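You operate a simulated robot arm through the tools that you are given. There is no shell and no other tool.

The job below is to be done with a simulated robot arm. You get a single attempt, and the scene is never put back.

Task
Test the disc marked 0.5 and turn the orange knob till 0.5 shows.
Fine: disc with the black band in the round dock, blue arm down, green button; at the end arm up and disc back.

Only the result counts: the job must be done as asked and must still hold three seconds after the hand-in. Knocking over, shifting, dropping, spilling or breaking anything else fails it.

Robot
A 7-joint arm with a two-finger parallel gripper, fixed in place. Base frame: the origin is at the foot of the arm, x ahead of it, y to its left, z up; the work surface is at about z = 0.85. Lengths are in m, angles in degrees, forces in N, time in s.
With the tool pointing down near the work surface it reaches from about 0.22 to 0.64 m from the base axis. Its first joint turns from -166.0 to 166.0 degrees. Payload 1.57 kg.
Tool frame: the origin (TCP) lies between the finger pads and is the grasp point; the fingertips stand 0.03 m ahead of it; z points along the fingers, y is the line along which they close. Largest opening 0.08 m; finger width 0.017, thickness 0.012; the body of the gripper, 0.04 by 0.082 m, starts 0.08 m behind the TCP.
Orientation is that of the tool frame in the base frame, as a unit quaternion [x, y, z, w]. With the fingers straight down and closing along the base's y, the tool's x points along the base's -x, its y along +y and its z along -z.

Tools
- The arm moves only by the tool nudge_tool. Its arguments are lists of equal length, an entry for each row: "delta_rot": the turn, a rotation vector about the tool's x, y, z in degrees, a list of three; "linear": the shift along the tool's x, y, z in m, a list of three; "fingers": the gripper command, from -1 (fully open) to 1 (shut), values between in proportion. In form: {"delta_rot": [[wx, wy, wz], ...], "linear": [[dx, dy, dz], ...], "fingers": [fingers, ...]}. A call has 1 to 20 rows; each row is the pose to reach, as a shift and turn from the pose commanded when the call began, along the tool's axes at that moment. Rows are played at 5 a second. More than 0.05 m and 8.6 degrees between two rows, or a gripper value outside its range, and nothing of the call is played. A pose out of reach is approached as far as the arm can. The call stops where the force on the tool passes 40 N (or 10 N more than at its start, if that is more) or the arm is blocked; 0.2 s more then pass. The fingers move at their own pace (about 0.072 m/s each) and stop on an object; they squeeze with about 28 N. The grip force told is the motor's: it shows also when the fingers shut on nothing. Time passes only in rows, and 0.2 s behind the last, so rows that repeat a pose let the fingers close. It gives the time, the measured TCP pose, the force on the tool (base axes), the opening and the grip force at its end, in the units of the frame above (readings bear some noise), with the torque about the TCP (base axes, N m) and any sound that the robot's microphone picked up.
- Cameras (640 x 400 px; columns grow to the right, rows downward): "scene" is fixed at [0.4004, -0.6508, 1.4816]; the picture's right is [1.00, 0.01, 0.00], its down [0.01, -0.50, -0.87] and it looks along [-0.01, 0.87, -0.50] (base axes); focal length 340 px, centre (320, 200). "wrist" rides on the gripper at [0.072, -0.007, -0.122] in the tool frame; the picture's right is [0.09, 1.00, 0.00], its down [-0.84, 0.08, -0.54] and it looks along [-0.54, 0.05, 0.84] (tool axes); focal length 238 px, centre (320, 200). There is no depth. A picture from a camera that has moved, and an enlarged one, comes with that camera's place and axes in the base frame and with its lens.
- camera(camera): a new picture of that camera. It takes no simulated time.
- lift_body(by): slides the trunk up (or, below 0, down) by that many m; the arm rides with it, the base frame stays. It gives what a move gives, with no picture.
- zoom(camera, box): a new picture of the part [left, top, right, bottom] of that camera's present view, enlarged. It takes no simulated time.
- sign_off(): hands the job in; it is judged then, once.

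Nothing tells you positions but the pictures and the camera data. Unless the task says otherwise, let go and move clear before handing in.

The tools are called after "Request:" as name(argument=value, ...) on one line, values as JSON. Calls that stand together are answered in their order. nudge_tool: Moves the arm, as the interface text tells. Its arguments: {"type":"object","properties":{"delta_rot":{"type":"array"},"linear":{"type":"array"},"fingers":{"type":"array"}},"required":["delta_rot","linear","fingers"]} The other tools are called the same way: lift_body (by) slides the trunk up or down; camera (camera) takes a picture; zoom (camera, box) takes an enlarged picture of a part of a camera's view; sign_off () hands the job in.

At the start:

```text
time_s: 0.0
position: [0.5786, 0.1354, 1.2344]
tcp_rot: [0.0, 1.0, 0.0, 0.0]
contact_force: [0.1, -0.5, 1.0]
torque: [0.0, 0.0, -0.01]
gripper_width: 0.0797
gripper_force: 0.0
trunk travel left (down, up): [-0.675, 0.315]
```

scene: 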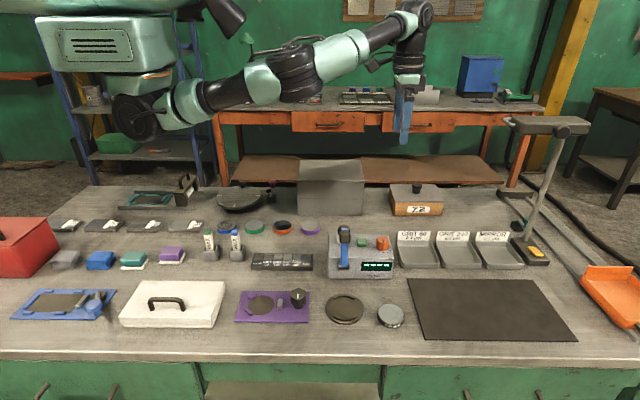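
wrist: 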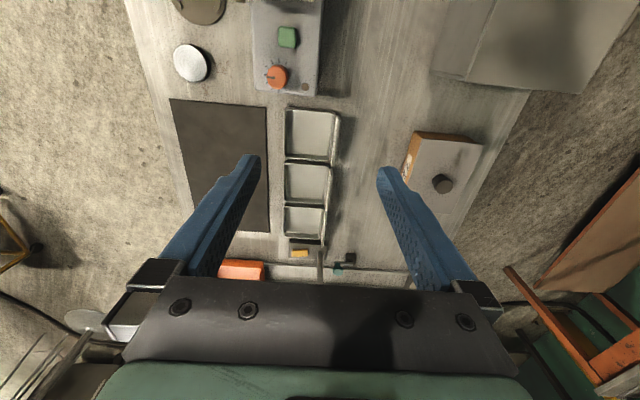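

I see a bench with a tester (blue arm, green button, orange knob, display), some colored discs, and trays. I'll zoom in to find the disc marked 0.5 and the disc with the black band.

Request:
zoom(camera="scene", box=[180, 180, 340, 280])

Request:
zoom(camera="scene", box=[310, 210, 430, 285])

Request:
zoom(camera="scene", box=[40, 180, 200, 280])

Request:
zoom(camera="scene", box=[220, 260, 420, 350])

Request:
zoom(camera="scene", box=[380, 170, 580, 280])

```text
4.00 times, centred on (260, 230) of scene
camera zoom: at [0.4004, -0.6508, 1.4816], right [1.0, 0.01, 0.0], down [0.01, -0.5, -0.87], along [-0.01, 0.87, -0.5], focal length 1360 px, centre (560, 80)
```

zoom: 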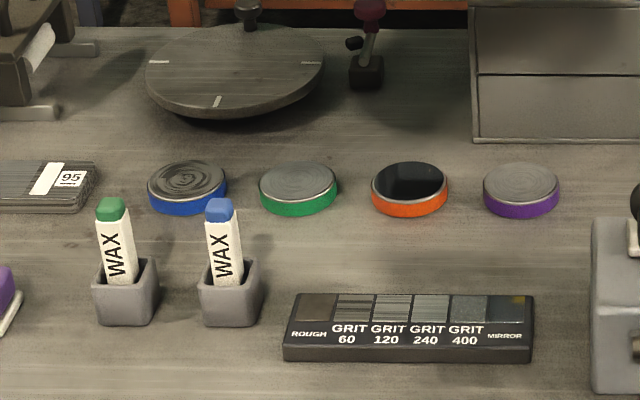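

```text
5.33 times, centred on (370, 248) of scene
camera zoom: at [0.4004, -0.6508, 1.4816], right [1.0, 0.01, 0.0], down [0.01, -0.5, -0.87], along [-0.01, 0.87, -0.5], focal length 1814 px, centre (53, -53)
```

zoom: 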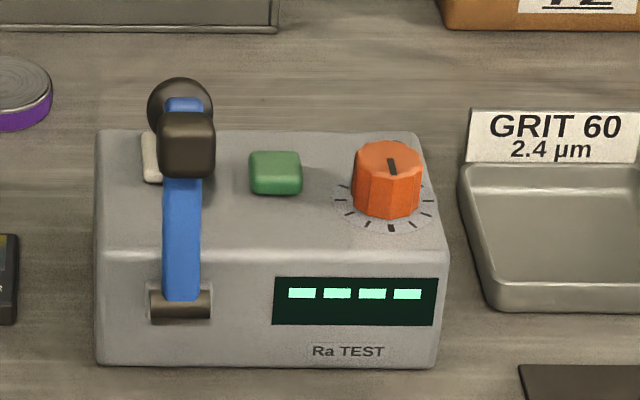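

```text
4.00 times, centred on (120, 230) of scene
camera zoom: at [0.4004, -0.6508, 1.4816], right [1.0, 0.01, 0.0], down [0.01, -0.5, -0.87], along [-0.01, 0.87, -0.5], focal length 1360 px, centre (1120, 80)
```

zoom: 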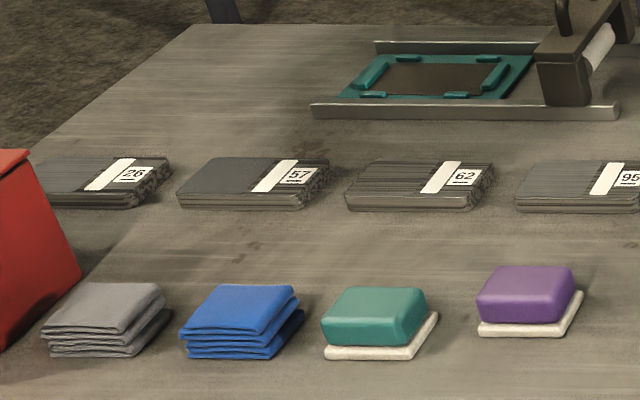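

```text
3.20 times, centred on (320, 305) of scene
camera zoom: at [0.4004, -0.6508, 1.4816], right [1.0, 0.01, 0.0], down [0.01, -0.5, -0.87], along [-0.01, 0.87, -0.5], focal length 1088 px, centre (320, -136)
```

zoom: 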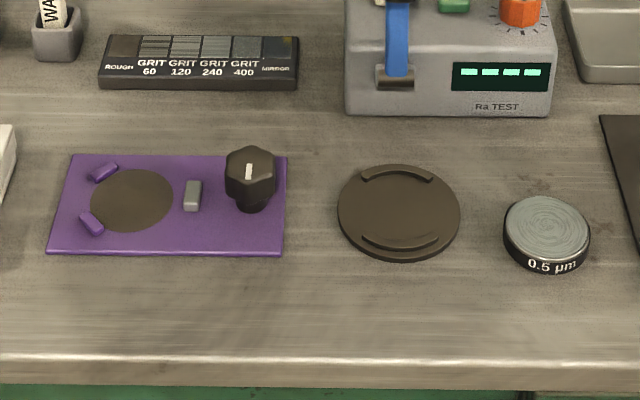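

```text
3.20 times, centred on (480, 225) of scene
camera zoom: at [0.4004, -0.6508, 1.4816], right [1.0, 0.01, 0.0], down [0.01, -0.5, -0.87], along [-0.01, 0.87, -0.5], focal length 1088 px, centre (-192, 120)
```

zoom: 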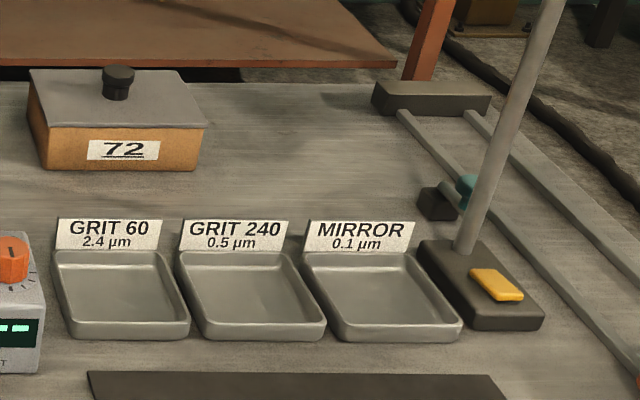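

The disc marked 0.5 µm, with the black band, is near (0.555, -0.113). The round dock seems to be the dark dish near (0.455, -0.075), in line with the tester's blue arm. I'll move the wrist camera over this area to look closer.

Request:
nudge_tool(delta_rot=[[0, 0, 0], [0, 0, 0], [0, 0, 0], [0, 0, 0], [0, 0, 0], [0, 0, 0], [0, 0, 0], [0, 0, 0]], linear=[[0.03, -0.02, 0.006], [0.06, -0.04, 0.012], [0.09, -0.06, 0.018], [0.12, -0.08, 0.024], [0.15, -0.1, 0.03], [0.18, -0.12, 0.036], [0.21, -0.14, 0.042], [0.24, -0.16, 0.05]], fingers=[-1, -1, -1, -1, -1, -1, -1, -1])

Request:
camera(camera="wrist")

Request:
camera(camera="scene")

```text
time_s: 1.8
position: [0.3374, -0.0256, 1.1825]
tcp_rot: [-0.001, 1.0, 0.0, 0.001]
contact_force: [-0.4, 0.3, 0.3]
torque: [0.01, -0.04, 0.0]
gripper_width: 0.0799
gripper_force: 0.0
trunk travel left (down, up): [-0.675, 0.315]
```

```text
taken
camera wrist: at [0.2657, -0.0325, 1.3056], right [-0.09, 1.0, 0.0], down [0.84, 0.08, 0.54], along [0.54, 0.05, -0.84], focal length 238 px, centre (320, 200)
```

wrist: 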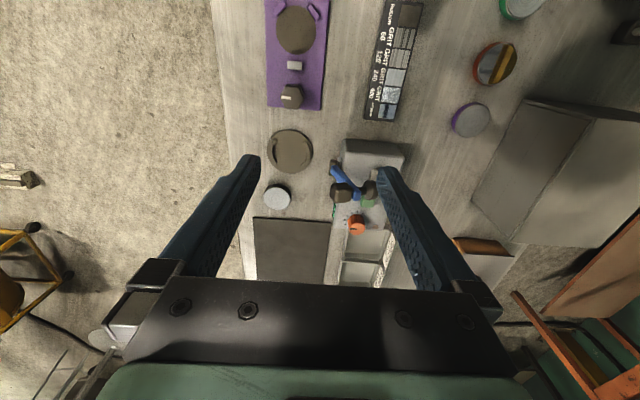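

```text
taken
```

scene: 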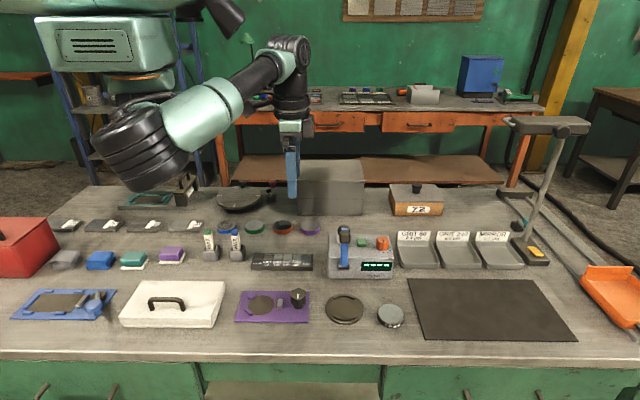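

Request:
zoom(camera="wrist", box=[240, 110, 440, 250])

Request:
zoom(camera="wrist", box=[310, 130, 410, 200])

Request:
zoom(camera="scene", box=[325, 215, 365, 245])

Request:
zoom(camera="scene", box=[320, 285, 410, 335])

```text
2.86 times, centred on (340, 180) of wrist
camera zoom: at [0.2657, -0.0325, 1.3056], right [-0.09, 1.0, 0.0], down [0.84, 0.08, 0.54], along [0.54, 0.05, -0.84], focal length 681 px, centre (263, 257)
```

zoom: 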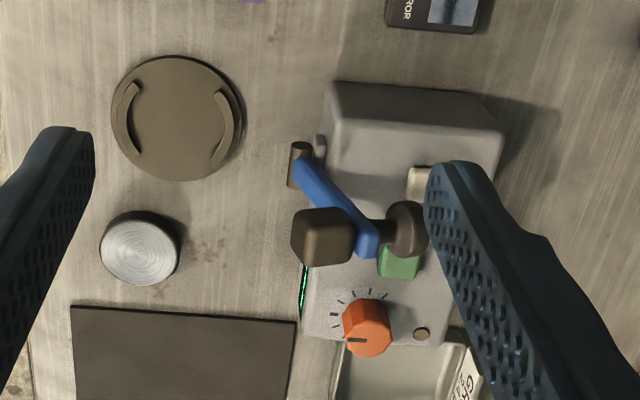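

```text
5.71 times, centred on (360, 165) of wrist
camera zoom: at [0.2657, -0.0325, 1.3056], right [-0.09, 1.0, 0.0], down [0.84, 0.08, 0.54], along [0.54, 0.05, -0.84], focal length 1362 px, centre (91, 400)
```

zoom: 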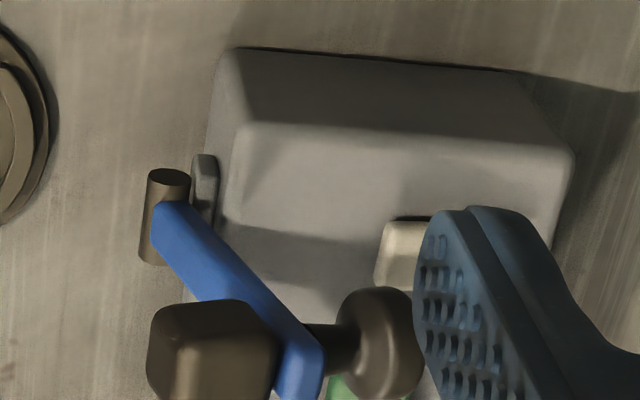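

```text
13.33 times, centred on (345, 230) of scene
camera zoom: at [0.4004, -0.6508, 1.4816], right [1.0, 0.01, 0.0], down [0.01, -0.5, -0.87], along [-0.01, 0.87, -0.5], focal length 4535 px, centre (-13, -200)
```

zoom: 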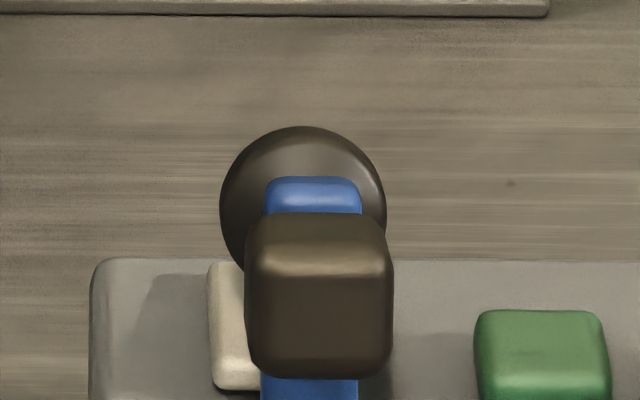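

```text
7.11 times, centred on (365, 310) of scene
camera zoom: at [0.4004, -0.6508, 1.4816], right [1.0, 0.01, 0.0], down [0.01, -0.5, -0.87], along [-0.01, 0.87, -0.5], focal length 2419 px, centre (0, -582)
```

zoom: 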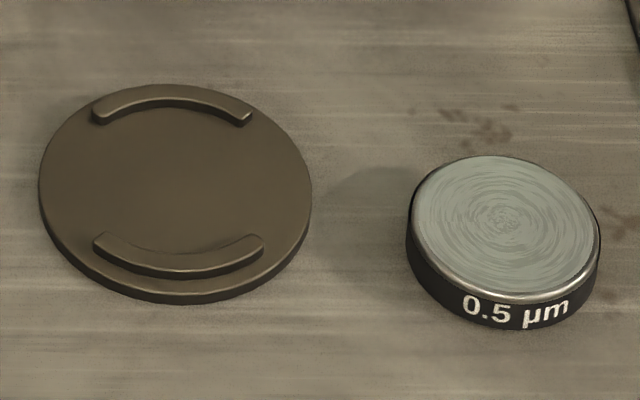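

The blue arm stands upright on a front hinge and folds forward onto the dark dock, whose two lips are on its ±y sides. So I'll hold the disc across x, with the wrist camera on the -y side. I'll turn the tool -90° while moving to hover over the disc.

Request:
nudge_tool(delta_rot=[[0, 0, -7.5], [0, 0, -15], [0, 0, -22.5], [0, 0, -30], [0, 0, -37.5], [0, 0, -45], [0, 0, -52.5], [0, 0, -60], [0, 0, -67.5], [0, 0, -75], [0, 0, -82.5], [0, 0, -90], [0, 0, -90]], linear=[[-0.03, -0.011, 0], [-0.06, -0.022, 0], [-0.09, -0.033, 0], [-0.12, -0.044, 0], [-0.15, -0.055, 0], [-0.18, -0.066, 0], [-0.21, -0.074, 0.02], [-0.216, -0.076, 0.05], [-0.216, -0.076, 0.08], [-0.216, -0.076, 0.11], [-0.216, -0.076, 0.14], [-0.216, -0.076, 0.16], [-0.216, -0.076, 0.16]], fingers=[-1, -1, -1, -1, -1, -1, -1, -1, -1, -1, -1, -1, -1])

Request:
camera(camera="wrist")

Request:
camera(camera="scene")

```text
time_s: 4.2
position: [0.4332, 0.0377, 0.9674]
tcp_rot: [-0.628, 0.771, -0.038, 0.098]
contact_force: [4.9, -0.2, 0.9]
torque: [0.04, 0.4, 0.06]
gripper_width: 0.0801
gripper_force: 0.4
out of reach, approached as far as the arm can: row 5, 6, 7, 8, 9, 10, 11
trunk travel left (down, up): [-0.675, 0.315]
stopped in row 11: the force on the tool passed its limit at 110 N (the readings are from after the stop); the commanded pose is now the measured one
```

```text
taken
camera wrist: at [0.4016, -0.0424, 1.0806], right [-0.97, 0.12, -0.19], down [-0.02, 0.8, 0.6], along [0.22, 0.59, -0.77], focal length 238 px, centre (320, 200)
```

wrist: 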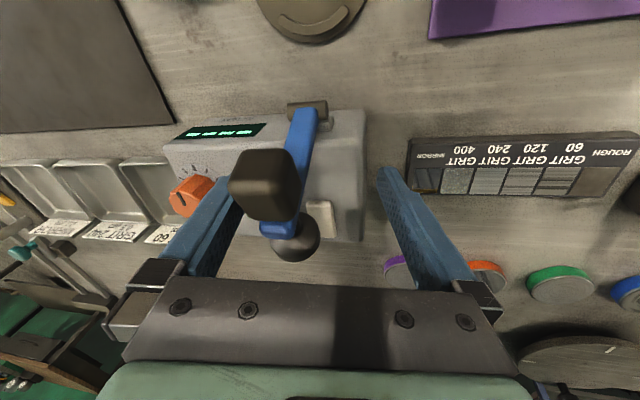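

```text
taken
```

scene: 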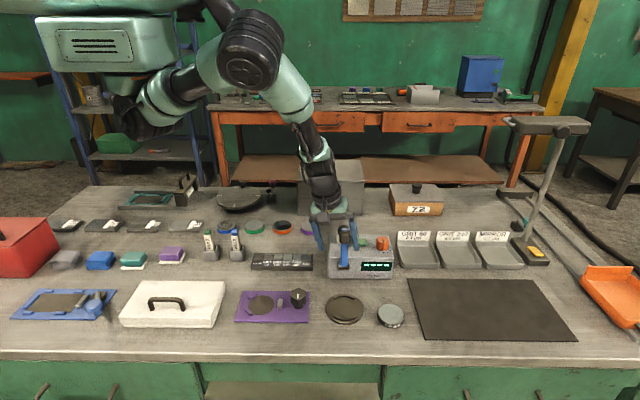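

The arm couldn't reach that pose and swung into the tester area, hitting something. I'll look closely at what it is touching before backing off.

Request:
zoom(camera="scene", box=[290, 180, 430, 285])

Request:
zoom(camera="wrist", box=[150, 80, 410, 270])

Request:
zoom(camera="scene", box=[80, 0, 400, 220])

```text
3.81 times, centred on (360, 232) of scene
camera zoom: at [0.4004, -0.6508, 1.4816], right [1.0, 0.01, 0.0], down [0.01, -0.5, -0.87], along [-0.01, 0.87, -0.5], focal length 1296 px, centre (168, 76)
```

zoom: 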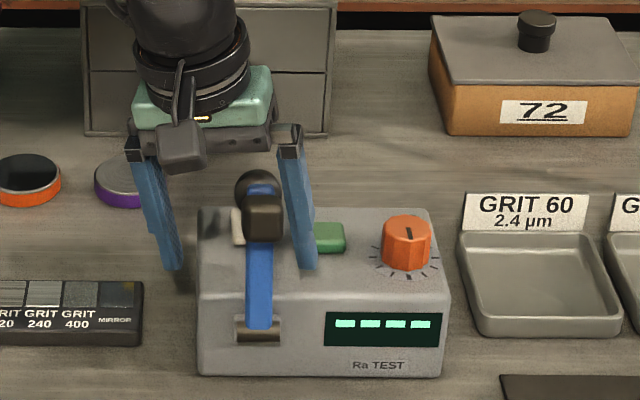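

```text
2.11 times, centred on (280, 175) of wrist
camera zoom: at [0.4016, -0.0424, 1.0806], right [-0.97, 0.12, -0.19], down [-0.02, 0.8, 0.6], along [0.22, 0.59, -0.77], focal length 502 px, centre (404, 253)
```

zoom: 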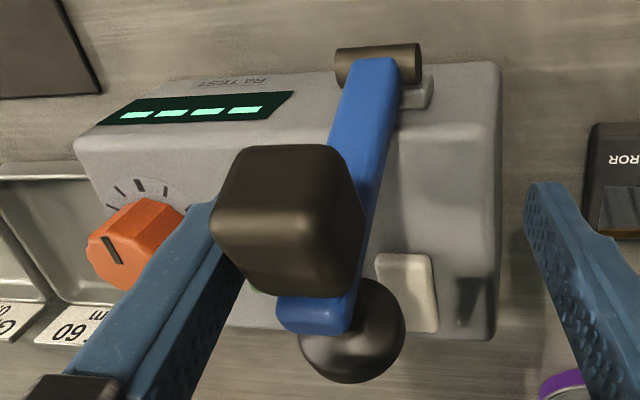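

```text
1.82 times, centred on (240, 110) of scene
camera zoom: at [0.4004, -0.6508, 1.4816], right [1.0, 0.01, 0.0], down [0.01, -0.5, -0.87], along [-0.01, 0.87, -0.5], focal length 618 px, centre (466, 364)
```

zoom: 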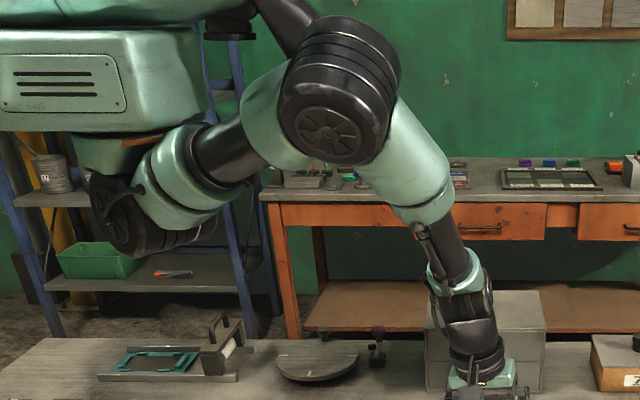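

The tester hasn't moved. The +x finger is resting against the side of the upright blue arm. I'll ease off in +x, then rise straight up.

Request:
nudge_tool(delta_rot=[[0, 0, 0], [0, 0, 0], [0, 0, 0], [0, 0, 0], [0, 0, 0], [0, 0, 0], [0, 0, 0]], linear=[[-0.0008, -0.0038, 0.0008], [-0.0028, -0.0075, -0.0188], [-0.0049, -0.0112, -0.0384], [-0.008, -0.0166, -0.0677], [-0.0121, -0.0238, -0.1068], [-0.0162, -0.0311, -0.146], [-0.0203, -0.0383, -0.185]], fingers=[-1, -1, -1, -1, -1, -1, -1])

Request:
camera(camera="scene")

```text
time_s: 4.7
position: [0.4336, 0.0475, 0.9623]
tcp_rot: [-0.626, 0.773, -0.022, 0.1]
contact_force: [20.4, -0.2, -0.3]
torque: [-0.03, 0.87, 0.41]
gripper_width: 0.0799
gripper_force: 0.1
out of reach, approached as far as the arm can: row 2
trunk travel left (down, up): [-0.675, 0.315]
stopped in row 2: the force on the tool passed its limit at 51 N (the readings are from after the stop); the commanded pose is now the measured one
```

```text
taken
```

scene: 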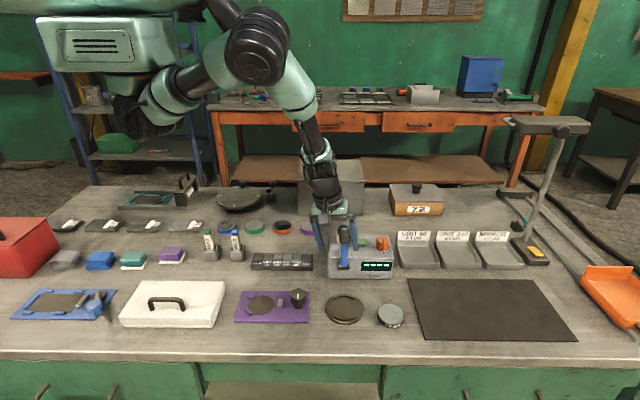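

Going up from here is beyond the arm's current joint configuration, so it drifted instead. I'll look closely at the contact before choosing how to free it.

Request:
zoom(camera="scene", box=[300, 190, 400, 282])

Request:
zoom(camera="wrist", box=[120, 60, 440, 280])

```text
4.35 times, centred on (350, 236) of scene
camera zoom: at [0.4004, -0.6508, 1.4816], right [1.0, 0.01, 0.0], down [0.01, -0.5, -0.87], along [-0.01, 0.87, -0.5], focal length 1479 px, centre (190, 44)
```

zoom: 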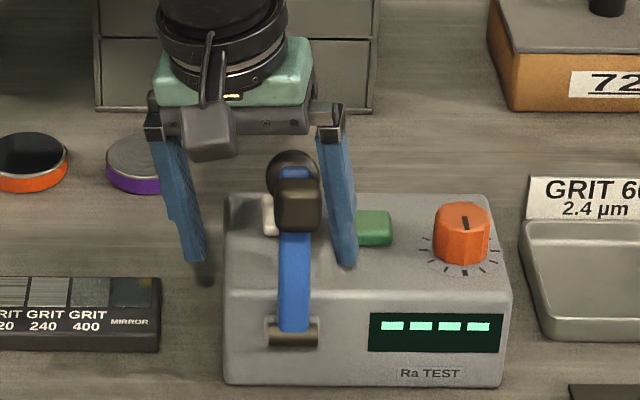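

```text
1.82 times, centred on (280, 170) of wrist
camera zoom: at [0.4033, -0.0364, 1.0727], right [-0.98, 0.13, -0.17], down [-0.01, 0.78, 0.62], along [0.21, 0.61, -0.76], focal length 433 px, centre (393, 254)
```

zoom: 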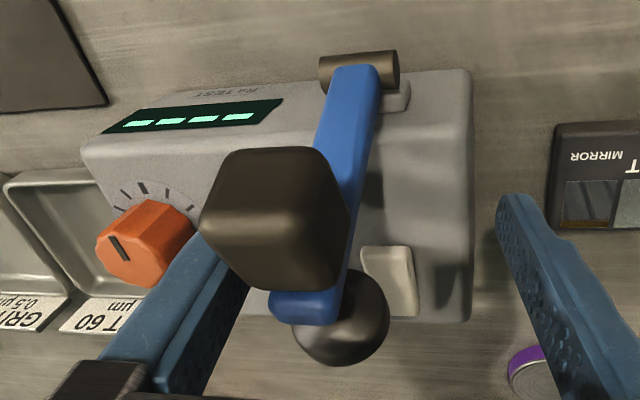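

The finger leans so that its tip is further in +x than its upper part, so a straight rise should open the contact. I'll raise the trunk a little and check.

Request:
lift_body(by=0.03)

```text
time_s: 5.5
position: [0.4273, 0.0463, 0.9922]
tcp_rot: [-0.625, 0.774, -0.019, 0.097]
contact_force: [0.2, 0.1, 0.7]
torque: [-0.02, 0.04, 0.01]
gripper_width: 0.0798
gripper_force: 0.0
trunk travel left (down, up): [-0.705, 0.285]
```

The contact is gone. I'll keep rising on the trunk until the gripper is well clear.

Request:
lift_body(by=0.17)

Request:
camera(camera="scene")

Request:
zoom(camera="scene", box=[300, 205, 400, 282])

```text
time_s: 7.4
position: [0.4288, 0.046, 1.1609]
tcp_rot: [-0.624, 0.775, -0.019, 0.097]
contact_force: [0.7, -0.7, 0.6]
torque: [-0.01, -0.04, -0.05]
gripper_width: 0.0801
gripper_force: 0.0
trunk travel left (down, up): [-0.875, 0.115]
```

```text
taken
```

scene: 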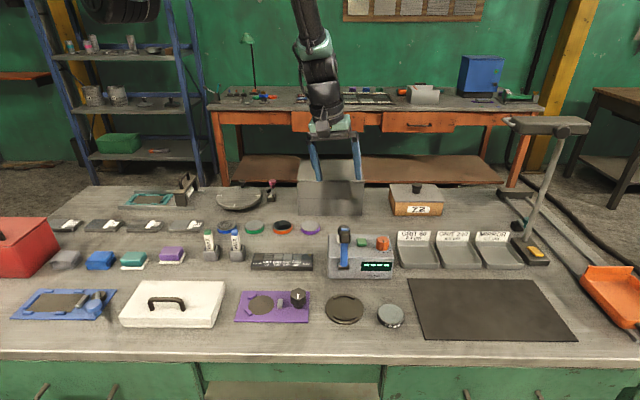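

```text
5.19 times, centred on (350, 244) of scene
camera zoom: at [0.4004, -0.6508, 1.4816], right [1.0, 0.01, 0.0], down [0.01, -0.5, -0.87], along [-0.01, 0.87, -0.5], focal length 1767 px, centre (164, -26)
```

zoom: 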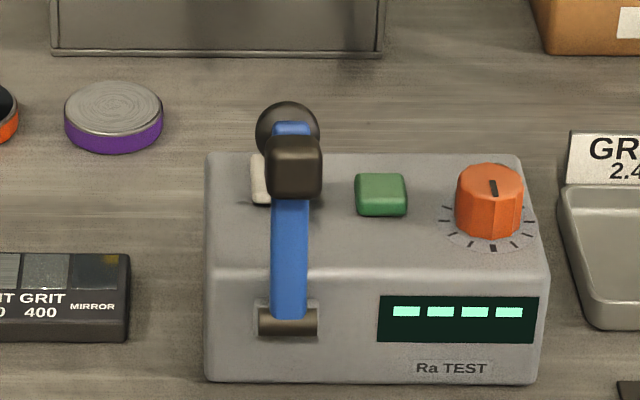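

The tester and arm are unchanged and the gripper is free at z ≈ 1.16. I'll turn the tool back to its starting orientation here, clear of everything.

Request:
nudge_tool(delta_rot=[[-0.24, 1.2, 7.74], [-0.47, 2.41, 15.48], [-0.71, 3.61, 23.22], [-0.94, 4.81, 30.96], [-1.18, 6.01, 38.7]], linear=[[0, 0, 0], [0, 0, 0], [0, 0, 0], [0, 0, 0], [0, 0, 0]], fingers=[-1, -1, -1, -1, -1])

```text
time_s: 8.6
position: [0.4307, 0.0446, 1.1634]
tcp_rot: [-0.33, 0.942, -0.014, 0.053]
contact_force: [-0.4, -0.4, -0.1]
torque: [0.0, 0.0, -0.01]
gripper_width: 0.0801
gripper_force: 0.0
trunk travel left (down, up): [-0.875, 0.115]
```

That turned cleanly. The stop came at about -31° of turn, which suggests the last joint hit its limit, so I'll finish unwinding and go the other way round (+270°) to get the same orientation.

Request:
nudge_tool(delta_rot=[[-0.33, 1.24, 7.74], [-0.66, 2.48, 15.5], [-0.98, 3.72, 23.2], [-1.31, 4.96, 31.0], [-1.64, 6.2, 38.7], [-1.64, 6.2, 38.7]], linear=[[0, 0, 0], [0, 0, 0], [0, 0, 0], [0, 0, 0], [0, 0, 0], [0, 0, 0]], fingers=[-1, -1, -1, -1, -1, -1])

```text
time_s: 10.0
position: [0.4302, 0.0458, 1.1623]
tcp_rot: [0.0, 1.0, 0.001, -0.001]
contact_force: [0.2, -0.2, 0.1]
torque: [-0.02, -0.01, 0.01]
gripper_width: 0.0802
gripper_force: 0.0
trunk travel left (down, up): [-0.875, 0.115]
```

Now I'll turn +135° in place as the first half.

Request:
nudge_tool(delta_rot=[[0, 0, 8], [0, 0, 16], [0, 0, 24], [0, 0, 32], [0, 0, 40], [0, 0, 48], [0, 0, 56], [0, 0, 64], [0, 0, 72], [0, 0, 80], [0, 0, 88], [0, 0, 96], [0, 0, 104], [0, 0, 112], [0, 0, 120], [0, 0, 128], [0, 0, 135]], linear=[[0, 0, 0], [0, 0, 0], [0, 0, 0], [0, 0, 0], [0, 0, 0], [0, 0, 0], [0, 0, 0], [0, 0, 0], [0, 0, 0], [0, 0, 0], [0, 0, 0], [0, 0, 0], [0, 0, 0], [0, 0, 0], [0, 0, 0], [0, 0, 0], [0, 0, 0]], fingers=[-1, -1, -1, -1, -1, -1, -1, -1, -1, -1, -1, -1, -1, -1, -1, -1, -1])

```text
time_s: 13.6
position: [0.43, 0.0459, 1.1637]
tcp_rot: [0.924, 0.382, 0.001, 0.0]
contact_force: [-0.1, -0.4, 0.6]
torque: [0.0, -0.01, 0.02]
gripper_width: 0.08
gripper_force: 0.1
trunk travel left (down, up): [-0.875, 0.115]
```

The first half went cleanly. I'll continue with the second +135°.

Request:
nudge_tool(delta_rot=[[0, 0, 8], [0, 0, 16], [0, 0, 24], [0, 0, 32], [0, 0, 40], [0, 0, 48], [0, 0, 56], [0, 0, 64], [0, 0, 72], [0, 0, 80], [0, 0, 88], [0, 0, 96], [0, 0, 104], [0, 0, 112], [0, 0, 120], [0, 0, 128], [0, 0, 135]], linear=[[0, 0, 0], [0, 0, 0], [0, 0, 0], [0, 0, 0], [0, 0, 0], [0, 0, 0], [0, 0, 0], [0, 0, 0], [0, 0, 0], [0, 0, 0], [0, 0, 0], [0, 0, 0], [0, 0, 0], [0, 0, 0], [0, 0, 0], [0, 0, 0], [0, 0, 0]], fingers=[-1, -1, -1, -1, -1, -1, -1, -1, -1, -1, -1, -1, -1, -1, -1, -1, -1])

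Request:
camera(camera="scene")

Request:
camera(camera="wrist")

```text
time_s: 17.2
position: [0.4313, 0.0448, 1.1623]
tcp_rot: [-0.707, 0.708, 0.001, 0.001]
contact_force: [-0.3, 0.8, 0.9]
torque: [0.02, -0.01, -0.01]
gripper_width: 0.0802
gripper_force: 0.0
trunk travel left (down, up): [-0.875, 0.115]
```

```text
taken
```

scene: 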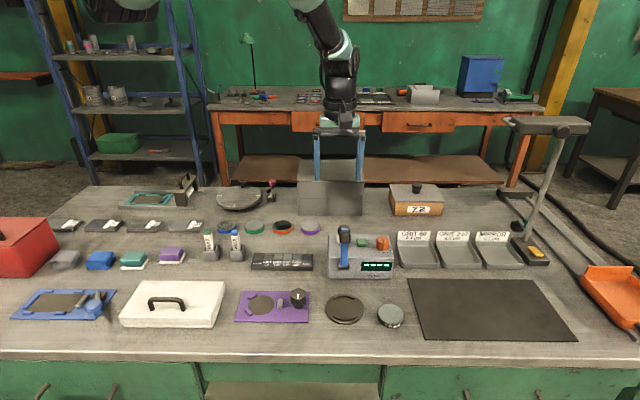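

```text
taken
camera wrist: at [0.4367, -0.0274, 1.2848], right [-1.0, -0.09, 0.0], down [-0.08, 0.84, 0.54], along [-0.05, 0.54, -0.84], focal length 238 px, centre (320, 200)
```

wrist: 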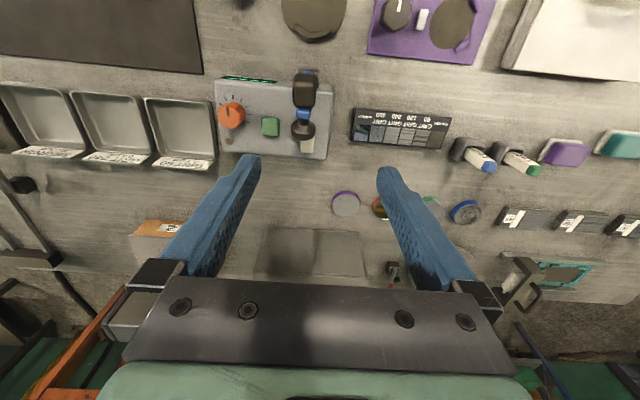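

The orientation is right: fingers close along x, with the camera on the -y side. I'll move horizontally to above the disc.

Request:
nudge_tool(delta_rot=[[0, 0, 0], [0, 0, 0], [0, 0, 0], [0, 0, 0], [0, 0, 0], [0, 0, 0]], linear=[[0.025, -0.02, 0], [0.05, -0.04, 0], [0.075, -0.06, 0], [0.1, -0.08, 0], [0.125, -0.101, 0], [0.15, -0.122, 0]], fingers=[-1, -1, -1, -1, -1, -1])

Request:
camera(camera="wrist")

```text
time_s: 18.6
position: [0.5539, -0.1041, 1.1622]
tcp_rot: [0.708, -0.707, -0.002, -0.001]
contact_force: [1.0, -1.8, -0.1]
torque: [-0.03, 0.01, 0.03]
gripper_width: 0.08
gripper_force: 0.1
trunk travel left (down, up): [-0.875, 0.115]
```

```text
taken
camera wrist: at [0.5602, -0.1774, 1.2842], right [-1.0, -0.09, 0.0], down [-0.08, 0.84, 0.54], along [-0.05, 0.54, -0.84], focal length 238 px, centre (320, 200)
```

wrist: 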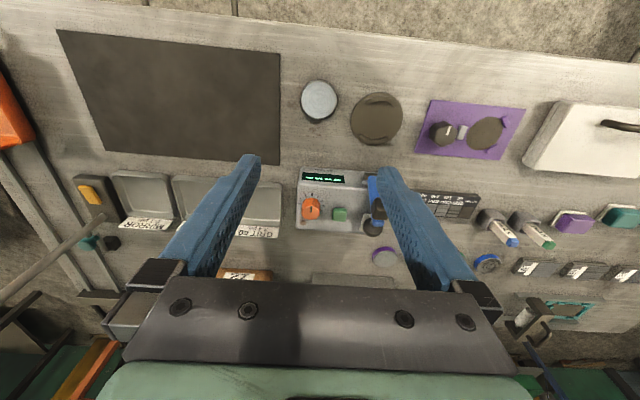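

I'll zoom in here for better position estimates of the disc, dock and tester.

Request:
zoom(camera="wrist", box=[280, 60, 440, 160])

Request:
zoom(camera="wrist", box=[280, 150, 400, 250])

```text
4.00 times, centred on (360, 110) of wrist
camera zoom: at [0.5602, -0.1774, 1.2842], right [-1.0, -0.09, 0.0], down [-0.08, 0.84, 0.54], along [-0.05, 0.54, -0.84], focal length 953 px, centre (160, 560)
```

zoom: 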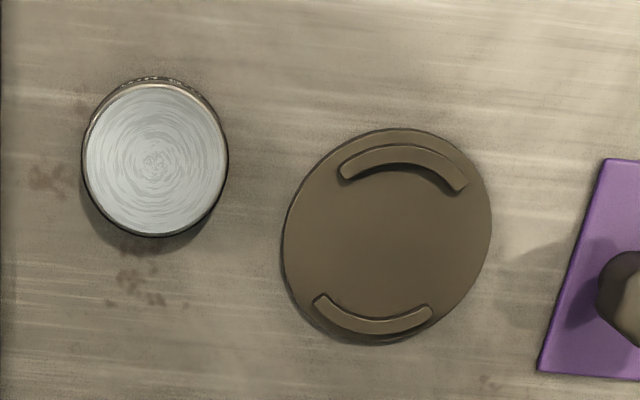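

```text
4.00 times, centred on (340, 200) of wrist
camera zoom: at [0.5602, -0.1774, 1.2842], right [-1.0, -0.09, 0.0], down [-0.08, 0.84, 0.54], along [-0.05, 0.54, -0.84], focal length 953 px, centre (240, 200)
```

zoom: 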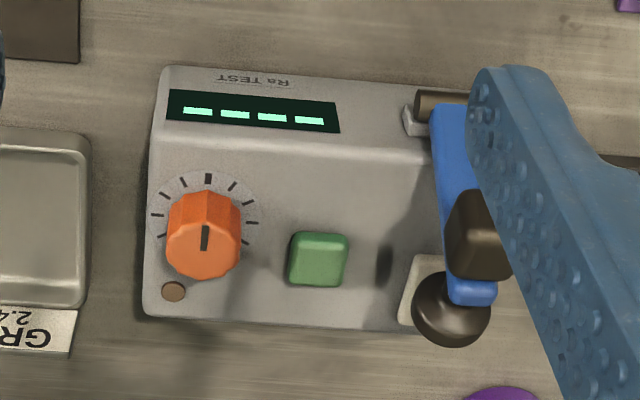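

The disc top centre comes out at about (0.555, -0.104, 0.865) and the dock at about (0.452, -0.080); the scene view agrees. I'll lower the trunk with the gripper over the disc.

Request:
lift_body(by=-0.18)

Request:
camera(camera="wrist")

Request:
camera(camera="scene")

```text
time_s: 20.6
position: [0.5527, -0.1038, 0.983]
tcp_rot: [0.708, -0.706, 0.0, 0.0]
contact_force: [-0.4, -0.5, -0.2]
torque: [0.0, 0.03, 0.01]
gripper_width: 0.08
gripper_force: 0.1
trunk travel left (down, up): [-0.695, 0.295]
```

```text
taken
camera wrist: at [0.5596, -0.1769, 1.1045], right [-1.0, -0.09, 0.0], down [-0.08, 0.84, 0.54], along [-0.05, 0.54, -0.84], focal length 238 px, centre (320, 200)
```

wrist: 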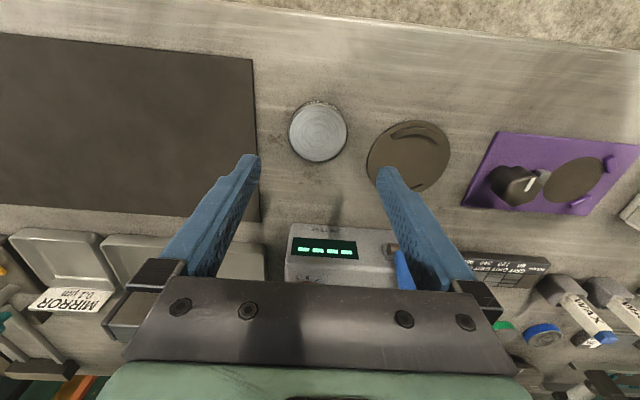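

```text
taken
```

scene: 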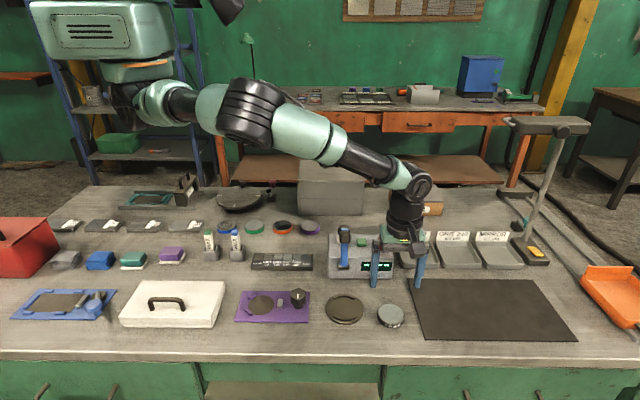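

The disc is almost exactly on the tool axis. I'll zoom in to measure the small offset that's left.

Request:
zoom(camera="wrist", box=[270, 90, 366, 150])

Request:
zoom(camera="scene", box=[340, 220, 450, 335])

```text
6.67 times, centred on (318, 120) of wrist
camera zoom: at [0.5596, -0.1769, 1.1045], right [-1.0, -0.09, 0.0], down [-0.08, 0.84, 0.54], along [-0.05, 0.54, -0.84], focal length 1589 px, centre (333, 733)
```

zoom: 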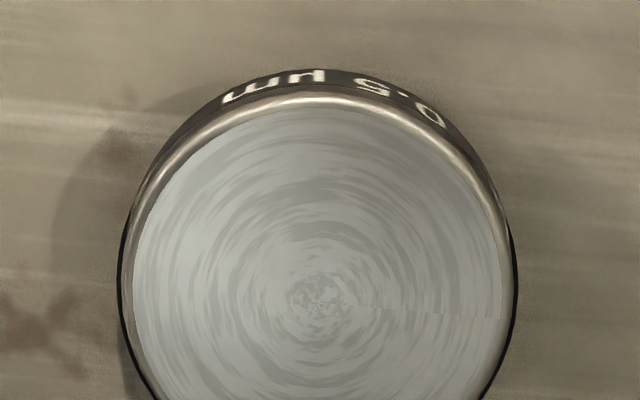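

```text
3.48 times, centred on (395, 278) of scene
camera zoom: at [0.4004, -0.6508, 1.4816], right [1.0, 0.01, 0.0], down [0.01, -0.5, -0.87], along [-0.01, 0.87, -0.5], focal length 1183 px, centre (59, -70)
```

zoom: 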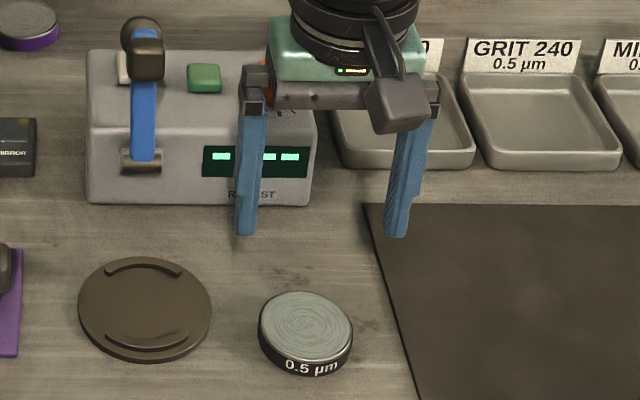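

The disc centre is about (0.555, -0.102). I'll shift about 1.5 mm in each direction and descend partway before checking.

Request:
nudge_tool(delta_rot=[[0, 0, 0], [0, 0, 0], [0, 0, 0], [0, 0, 0]], linear=[[-0.0015, -0.0015, 0.02], [-0.0015, -0.0015, 0.04], [-0.0015, -0.0015, 0.06], [-0.0015, -0.0015, 0.075]], fingers=[-1, -1, -1, -1])

Request:
zoom(camera="scene", box=[340, 240, 450, 335])

Request:
camera(camera="wrist")

```text
time_s: 21.6
position: [0.5541, -0.1028, 0.9071]
tcp_rot: [0.708, -0.706, -0.001, -0.001]
contact_force: [0.1, -0.2, 0.4]
torque: [0.0, 0.01, -0.02]
gripper_width: 0.0799
gripper_force: 0.1
trunk travel left (down, up): [-0.695, 0.295]
```

```text
4.21 times, centred on (395, 288) of scene
camera zoom: at [0.4004, -0.6508, 1.4816], right [1.0, 0.01, 0.0], down [0.01, -0.5, -0.87], along [-0.01, 0.87, -0.5], focal length 1432 px, centre (4, -168)
```

zoom: 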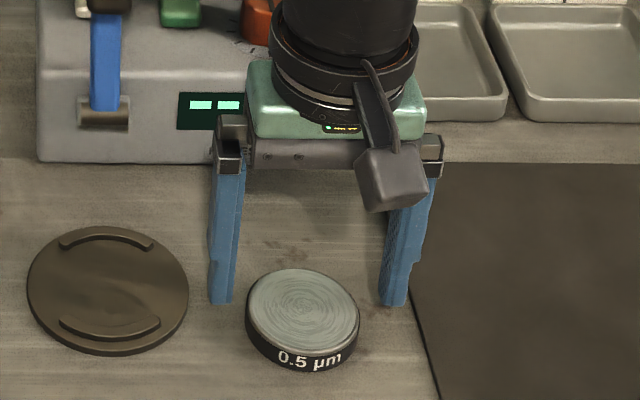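

```text
taken
camera wrist: at [0.5609, -0.1757, 1.0286], right [-1.0, -0.09, 0.0], down [-0.08, 0.84, 0.54], along [-0.05, 0.54, -0.84], focal length 238 px, centre (320, 200)
```

wrist: 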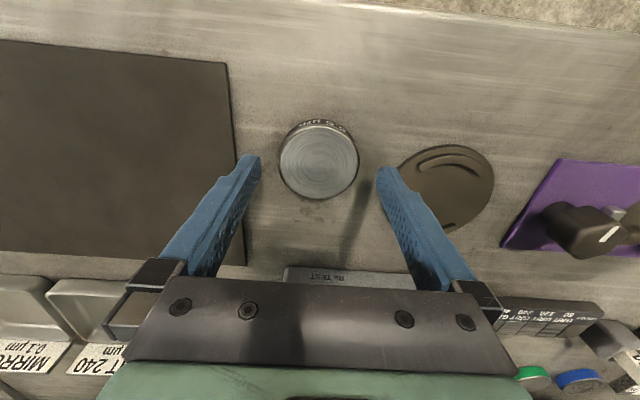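

The disc is centred between the fingers. I'll descend the last 22 mm and close.

Request:
nudge_tool(delta_rot=[[0, 0, 0], [0, 0, 0], [0, 0, 0]], linear=[[0.001, 0, 0.01], [0.001, 0, 0.018], [0.001, 0, 0.022]], fingers=[-1, -1, -1])

Request:
zoom(camera="scene", box=[340, 240, 450, 335])

```text
time_s: 22.4
position: [0.5548, -0.1038, 0.8862]
tcp_rot: [0.707, -0.707, 0.0, 0.0]
contact_force: [0.2, 0.2, -0.4]
torque: [-0.05, 0.01, 0.01]
gripper_width: 0.0799
gripper_force: 0.1
trunk travel left (down, up): [-0.695, 0.295]
```

```text
4.21 times, centred on (395, 288) of scene
camera zoom: at [0.4004, -0.6508, 1.4816], right [1.0, 0.01, 0.0], down [0.01, -0.5, -0.87], along [-0.01, 0.87, -0.5], focal length 1432 px, centre (4, -168)
```

zoom: 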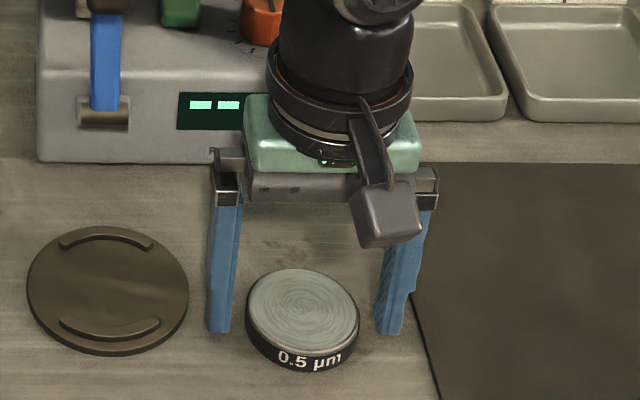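

The fingers straddle the disc just above the table. Closing now.

Request:
nudge_tool(delta_rot=[[0, 0, 0], [0, 0, 0], [0, 0, 0], [0, 0, 0]], linear=[[0, 0, 0], [0, 0, 0], [0, 0, 0], [0, 0, 0]], fingers=[0, 1, 1, 1])

Request:
zoom(camera="scene", box=[340, 240, 450, 335])

```text
time_s: 23.4
position: [0.5547, -0.1029, 0.8852]
tcp_rot: [0.708, -0.707, 0.001, -0.001]
contact_force: [0.7, 0.0, -0.1]
torque: [-0.05, -0.04, 0.02]
gripper_width: 0.0595
gripper_force: 28.1
trunk travel left (down, up): [-0.695, 0.295]
```

```text
4.21 times, centred on (395, 288) of scene
camera zoom: at [0.4004, -0.6508, 1.4816], right [1.0, 0.01, 0.0], down [0.01, -0.5, -0.87], along [-0.01, 0.87, -0.5], focal length 1432 px, centre (4, -168)
```

zoom: 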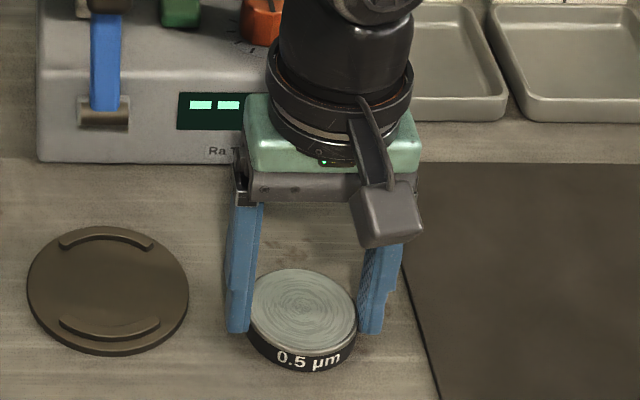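

The disc is gripped at 59.5 mm width. I'll lift it 45 mm and carry it to above the dock.

Request:
nudge_tool(delta_rot=[[0, 0, 0], [0, 0, 0], [0, 0, 0], [0, 0, 0], [0, 0, 0], [0, 0, 0], [0, 0, 0], [0, 0, 0], [0, 0, 0]], linear=[[0, 0, -0.01], [0, 0, -0.025], [0, 0, -0.045], [-0.005, 0.022, -0.045], [-0.01, 0.044, -0.045], [-0.015, 0.066, -0.045], [-0.019, 0.088, -0.045], [-0.022, 0.103, -0.045], [-0.022, 0.103, -0.045]], fingers=[1, 1, 1, 1, 1, 1, 1, 1, 1])

Request:
camera(camera="wrist")

Request:
zoom(camera="scene", box=[290, 230, 410, 335])

```text
time_s: 25.4
position: [0.4515, -0.082, 0.93]
tcp_rot: [-0.707, 0.707, 0.0, 0.001]
contact_force: [-0.5, -1.3, -0.2]
torque: [0.02, -0.01, 0.02]
gripper_width: 0.0
gripper_force: 21.5
trunk travel left (down, up): [-0.695, 0.295]
```

```text
taken
camera wrist: at [0.4577, -0.1549, 1.0523], right [-1.0, -0.09, 0.0], down [-0.08, 0.84, 0.54], along [-0.05, 0.54, -0.84], focal length 238 px, centre (320, 200)
```

wrist: 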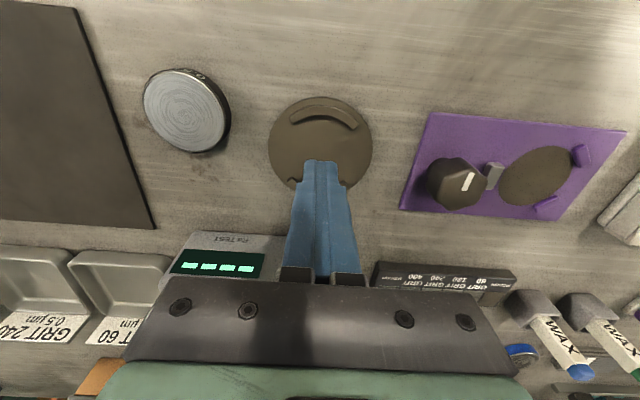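

```text
3.81 times, centred on (350, 282) of scene
camera zoom: at [0.4004, -0.6508, 1.4816], right [1.0, 0.01, 0.0], down [0.01, -0.5, -0.87], along [-0.01, 0.87, -0.5], focal length 1296 px, centre (206, -114)
```

zoom: 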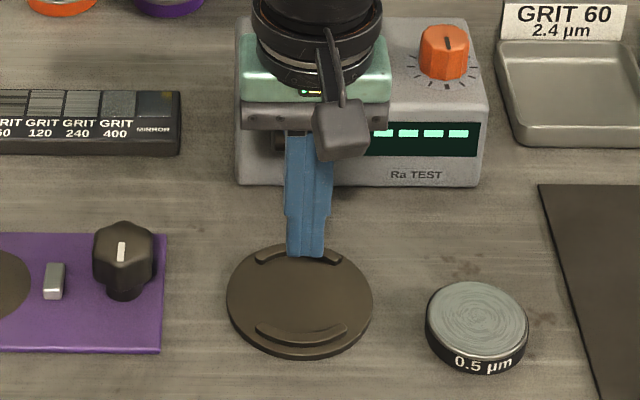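

The disc slipped out at once and stayed in its place; the fingers shut on nothing. They only held its upper rim, so I'll go back with the fingers open and grip a few mm lower.

Request:
nudge_tool(delta_rot=[[0, 0, 0], [0, 0, 0], [0, 0, 0], [0, 0, 0], [0, 0, 0], [0, 0, 0], [0, 0, 0], [0, 0, 0], [0, 0, 0], [0, 0, 0]], linear=[[0, 0, 0], [0.007, -0.03, 0], [0.014, -0.06, 0], [0.0205, -0.09, 0], [0.0215, -0.103, 0], [0.0215, -0.103, 0.015], [0.0215, -0.103, 0.03], [0.0215, -0.103, 0.042], [0.0215, -0.103, 0.0465], [0.0215, -0.103, 0.0485]], fingers=[-1, -1, -1, -1, -1, -1, -1, -1, -1, -1])

Request:
zoom(camera="scene", box=[350, 270, 430, 335])

Request:
camera(camera="wrist")

```text
time_s: 27.6
position: [0.555, -0.1027, 0.8818]
tcp_rot: [0.708, -0.706, 0.0, -0.001]
contact_force: [-0.1, -1.0, 0.0]
torque: [0.01, 0.02, -0.01]
gripper_width: 0.0801
gripper_force: 0.0
trunk travel left (down, up): [-0.695, 0.295]
```

```text
6.15 times, centred on (390, 302) of scene
camera zoom: at [0.4004, -0.6508, 1.4816], right [1.0, 0.01, 0.0], down [0.01, -0.5, -0.87], along [-0.01, 0.87, -0.5], focal length 2093 px, centre (-111, -431)
```

zoom: 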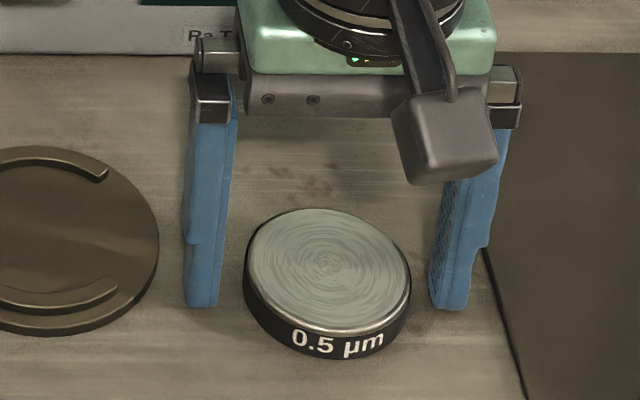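

```text
taken
camera wrist: at [0.5612, -0.1756, 1.0037], right [-1.0, -0.09, 0.0], down [-0.08, 0.84, 0.54], along [-0.05, 0.54, -0.84], focal length 238 px, centre (320, 200)
```

wrist: 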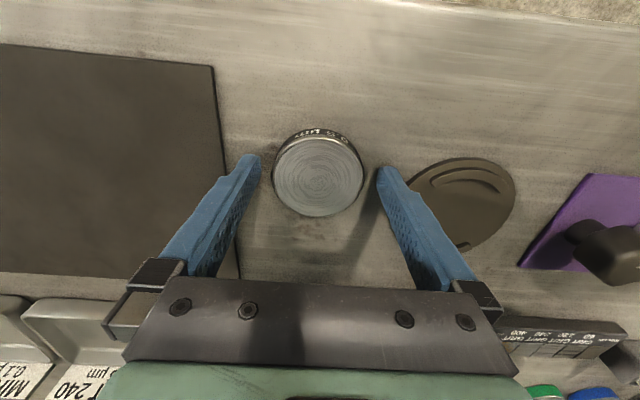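

The fingertips are now about 1–2 mm above the table, with the disc aligned. I'll close, let the grip settle, and lift only slightly to test it.

Request:
nudge_tool(delta_rot=[[0, 0, 0], [0, 0, 0], [0, 0, 0], [0, 0, 0], [0, 0, 0], [0, 0, 0], [0, 0, 0], [0, 0, 0], [0, 0, 0]], linear=[[0, 0, 0], [0, 0, 0], [0, 0, 0], [0, 0, 0], [0, 0, 0], [0, 0, -0.001], [0, 0, -0.002], [0, 0, -0.003], [0, 0, -0.004]], fingers=[0, 1, 1, 1, 1, 1, 1, 1, 1])

Request:
zoom(camera="scene", box=[350, 270, 430, 335])

```text
time_s: 29.6
position: [0.5536, -0.1031, 0.8859]
tcp_rot: [0.707, -0.707, 0.0, -0.001]
contact_force: [0.7, -0.1, -4.2]
torque: [0.0, 0.03, -0.02]
gripper_width: 0.0592
gripper_force: 27.5
trunk travel left (down, up): [-0.695, 0.295]
```

```text
6.15 times, centred on (390, 302) of scene
camera zoom: at [0.4004, -0.6508, 1.4816], right [1.0, 0.01, 0.0], down [0.01, -0.5, -0.87], along [-0.01, 0.87, -0.5], focal length 2093 px, centre (-111, -431)
```

zoom: 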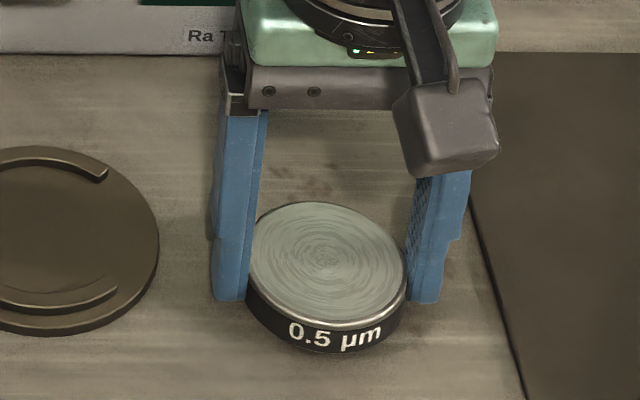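

The tool now carries about 4 N, so the disc is held and just off the table. I'll lift it slowly and carry it gently to above the dock.

Request:
nudge_tool(delta_rot=[[0, 0, 0], [0, 0, 0], [0, 0, 0], [0, 0, 0], [0, 0, 0], [0, 0, 0], [0, 0, 0], [0, 0, 0]], linear=[[0, 0, -0.003], [0, 0, -0.006], [0, 0, -0.01], [0, 0, -0.014], [0, 0, -0.018], [0, 0, -0.022], [0, 0, -0.026], [0, 0, -0.028]], fingers=[1, 1, 1, 1, 1, 1, 1, 1])

Request:
zoom(camera="scene", box=[350, 260, 430, 335])

```text
time_s: 31.4
position: [0.5541, -0.1025, 0.9142]
tcp_rot: [0.708, -0.706, -0.001, 0.0]
contact_force: [0.2, -0.4, -3.5]
torque: [0.02, 0.04, 0.02]
gripper_width: 0.0593
gripper_force: 28.0
trunk travel left (down, up): [-0.695, 0.295]
```

```text
5.33 times, centred on (390, 298) of scene
camera zoom: at [0.4004, -0.6508, 1.4816], right [1.0, 0.01, 0.0], down [0.01, -0.5, -0.87], along [-0.01, 0.87, -0.5], focal length 1814 px, centre (-53, -320)
```

zoom: 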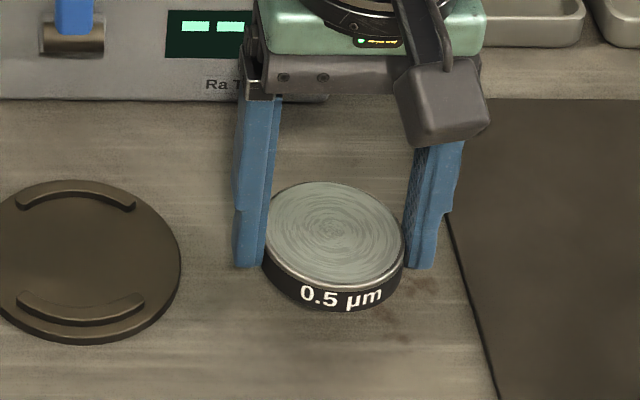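

The disc is held firmly. I'll carry it sideways to above the dock.

Request:
nudge_tool(delta_rot=[[0, 0, 0], [0, 0, 0], [0, 0, 0], [0, 0, 0], [0, 0, 0], [0, 0, 0], [0, 0, 0], [0, 0, 0], [0, 0, 0]], linear=[[-0.002, 0.01, 0], [-0.005, 0.024, 0], [-0.008, 0.038, 0], [-0.011, 0.052, 0], [-0.014, 0.066, 0], [-0.017, 0.08, 0], [-0.02, 0.093, 0], [-0.022, 0.102, 0], [-0.022, 0.102, 0]], fingers=[1, 1, 1, 1, 1, 1, 1, 1, 1])

Request:
zoom(camera="scene", box=[300, 250, 400, 335])

Request:
camera(camera="wrist")

```text
time_s: 33.4
position: [0.4514, -0.0824, 0.9137]
tcp_rot: [-0.707, 0.707, 0.0, 0.0]
contact_force: [0.8, 0.0, -3.4]
torque: [-0.05, -0.04, 0.03]
gripper_width: 0.0593
gripper_force: 27.8
trunk travel left (down, up): [-0.695, 0.295]
```

```text
4.71 times, centred on (350, 292) of scene
camera zoom: at [0.4004, -0.6508, 1.4816], right [1.0, 0.01, 0.0], down [0.01, -0.5, -0.87], along [-0.01, 0.87, -0.5], focal length 1600 px, centre (179, -235)
```

zoom: 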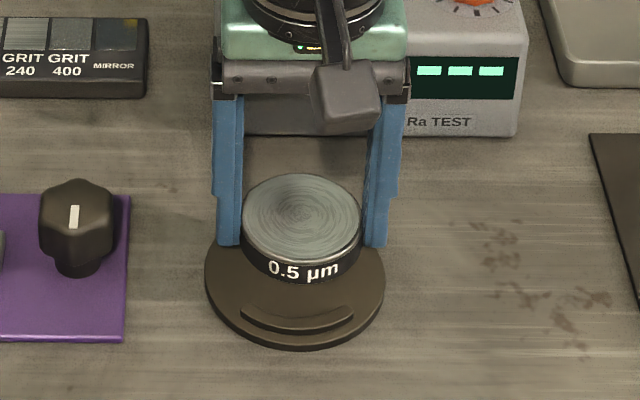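

```text
taken
camera wrist: at [0.4584, -0.1541, 1.0358], right [-1.0, -0.09, 0.0], down [-0.08, 0.84, 0.54], along [-0.05, 0.54, -0.84], focal length 238 px, centre (320, 200)
```

wrist: 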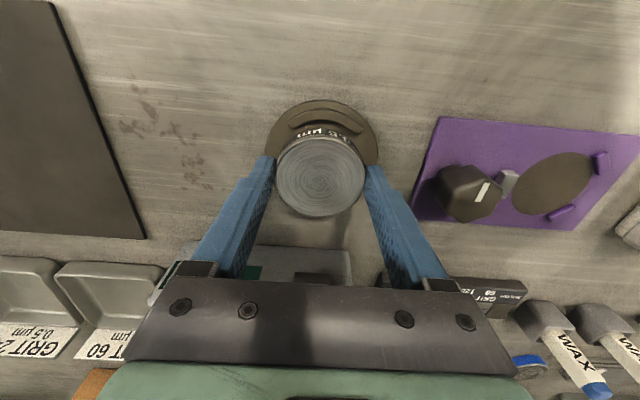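

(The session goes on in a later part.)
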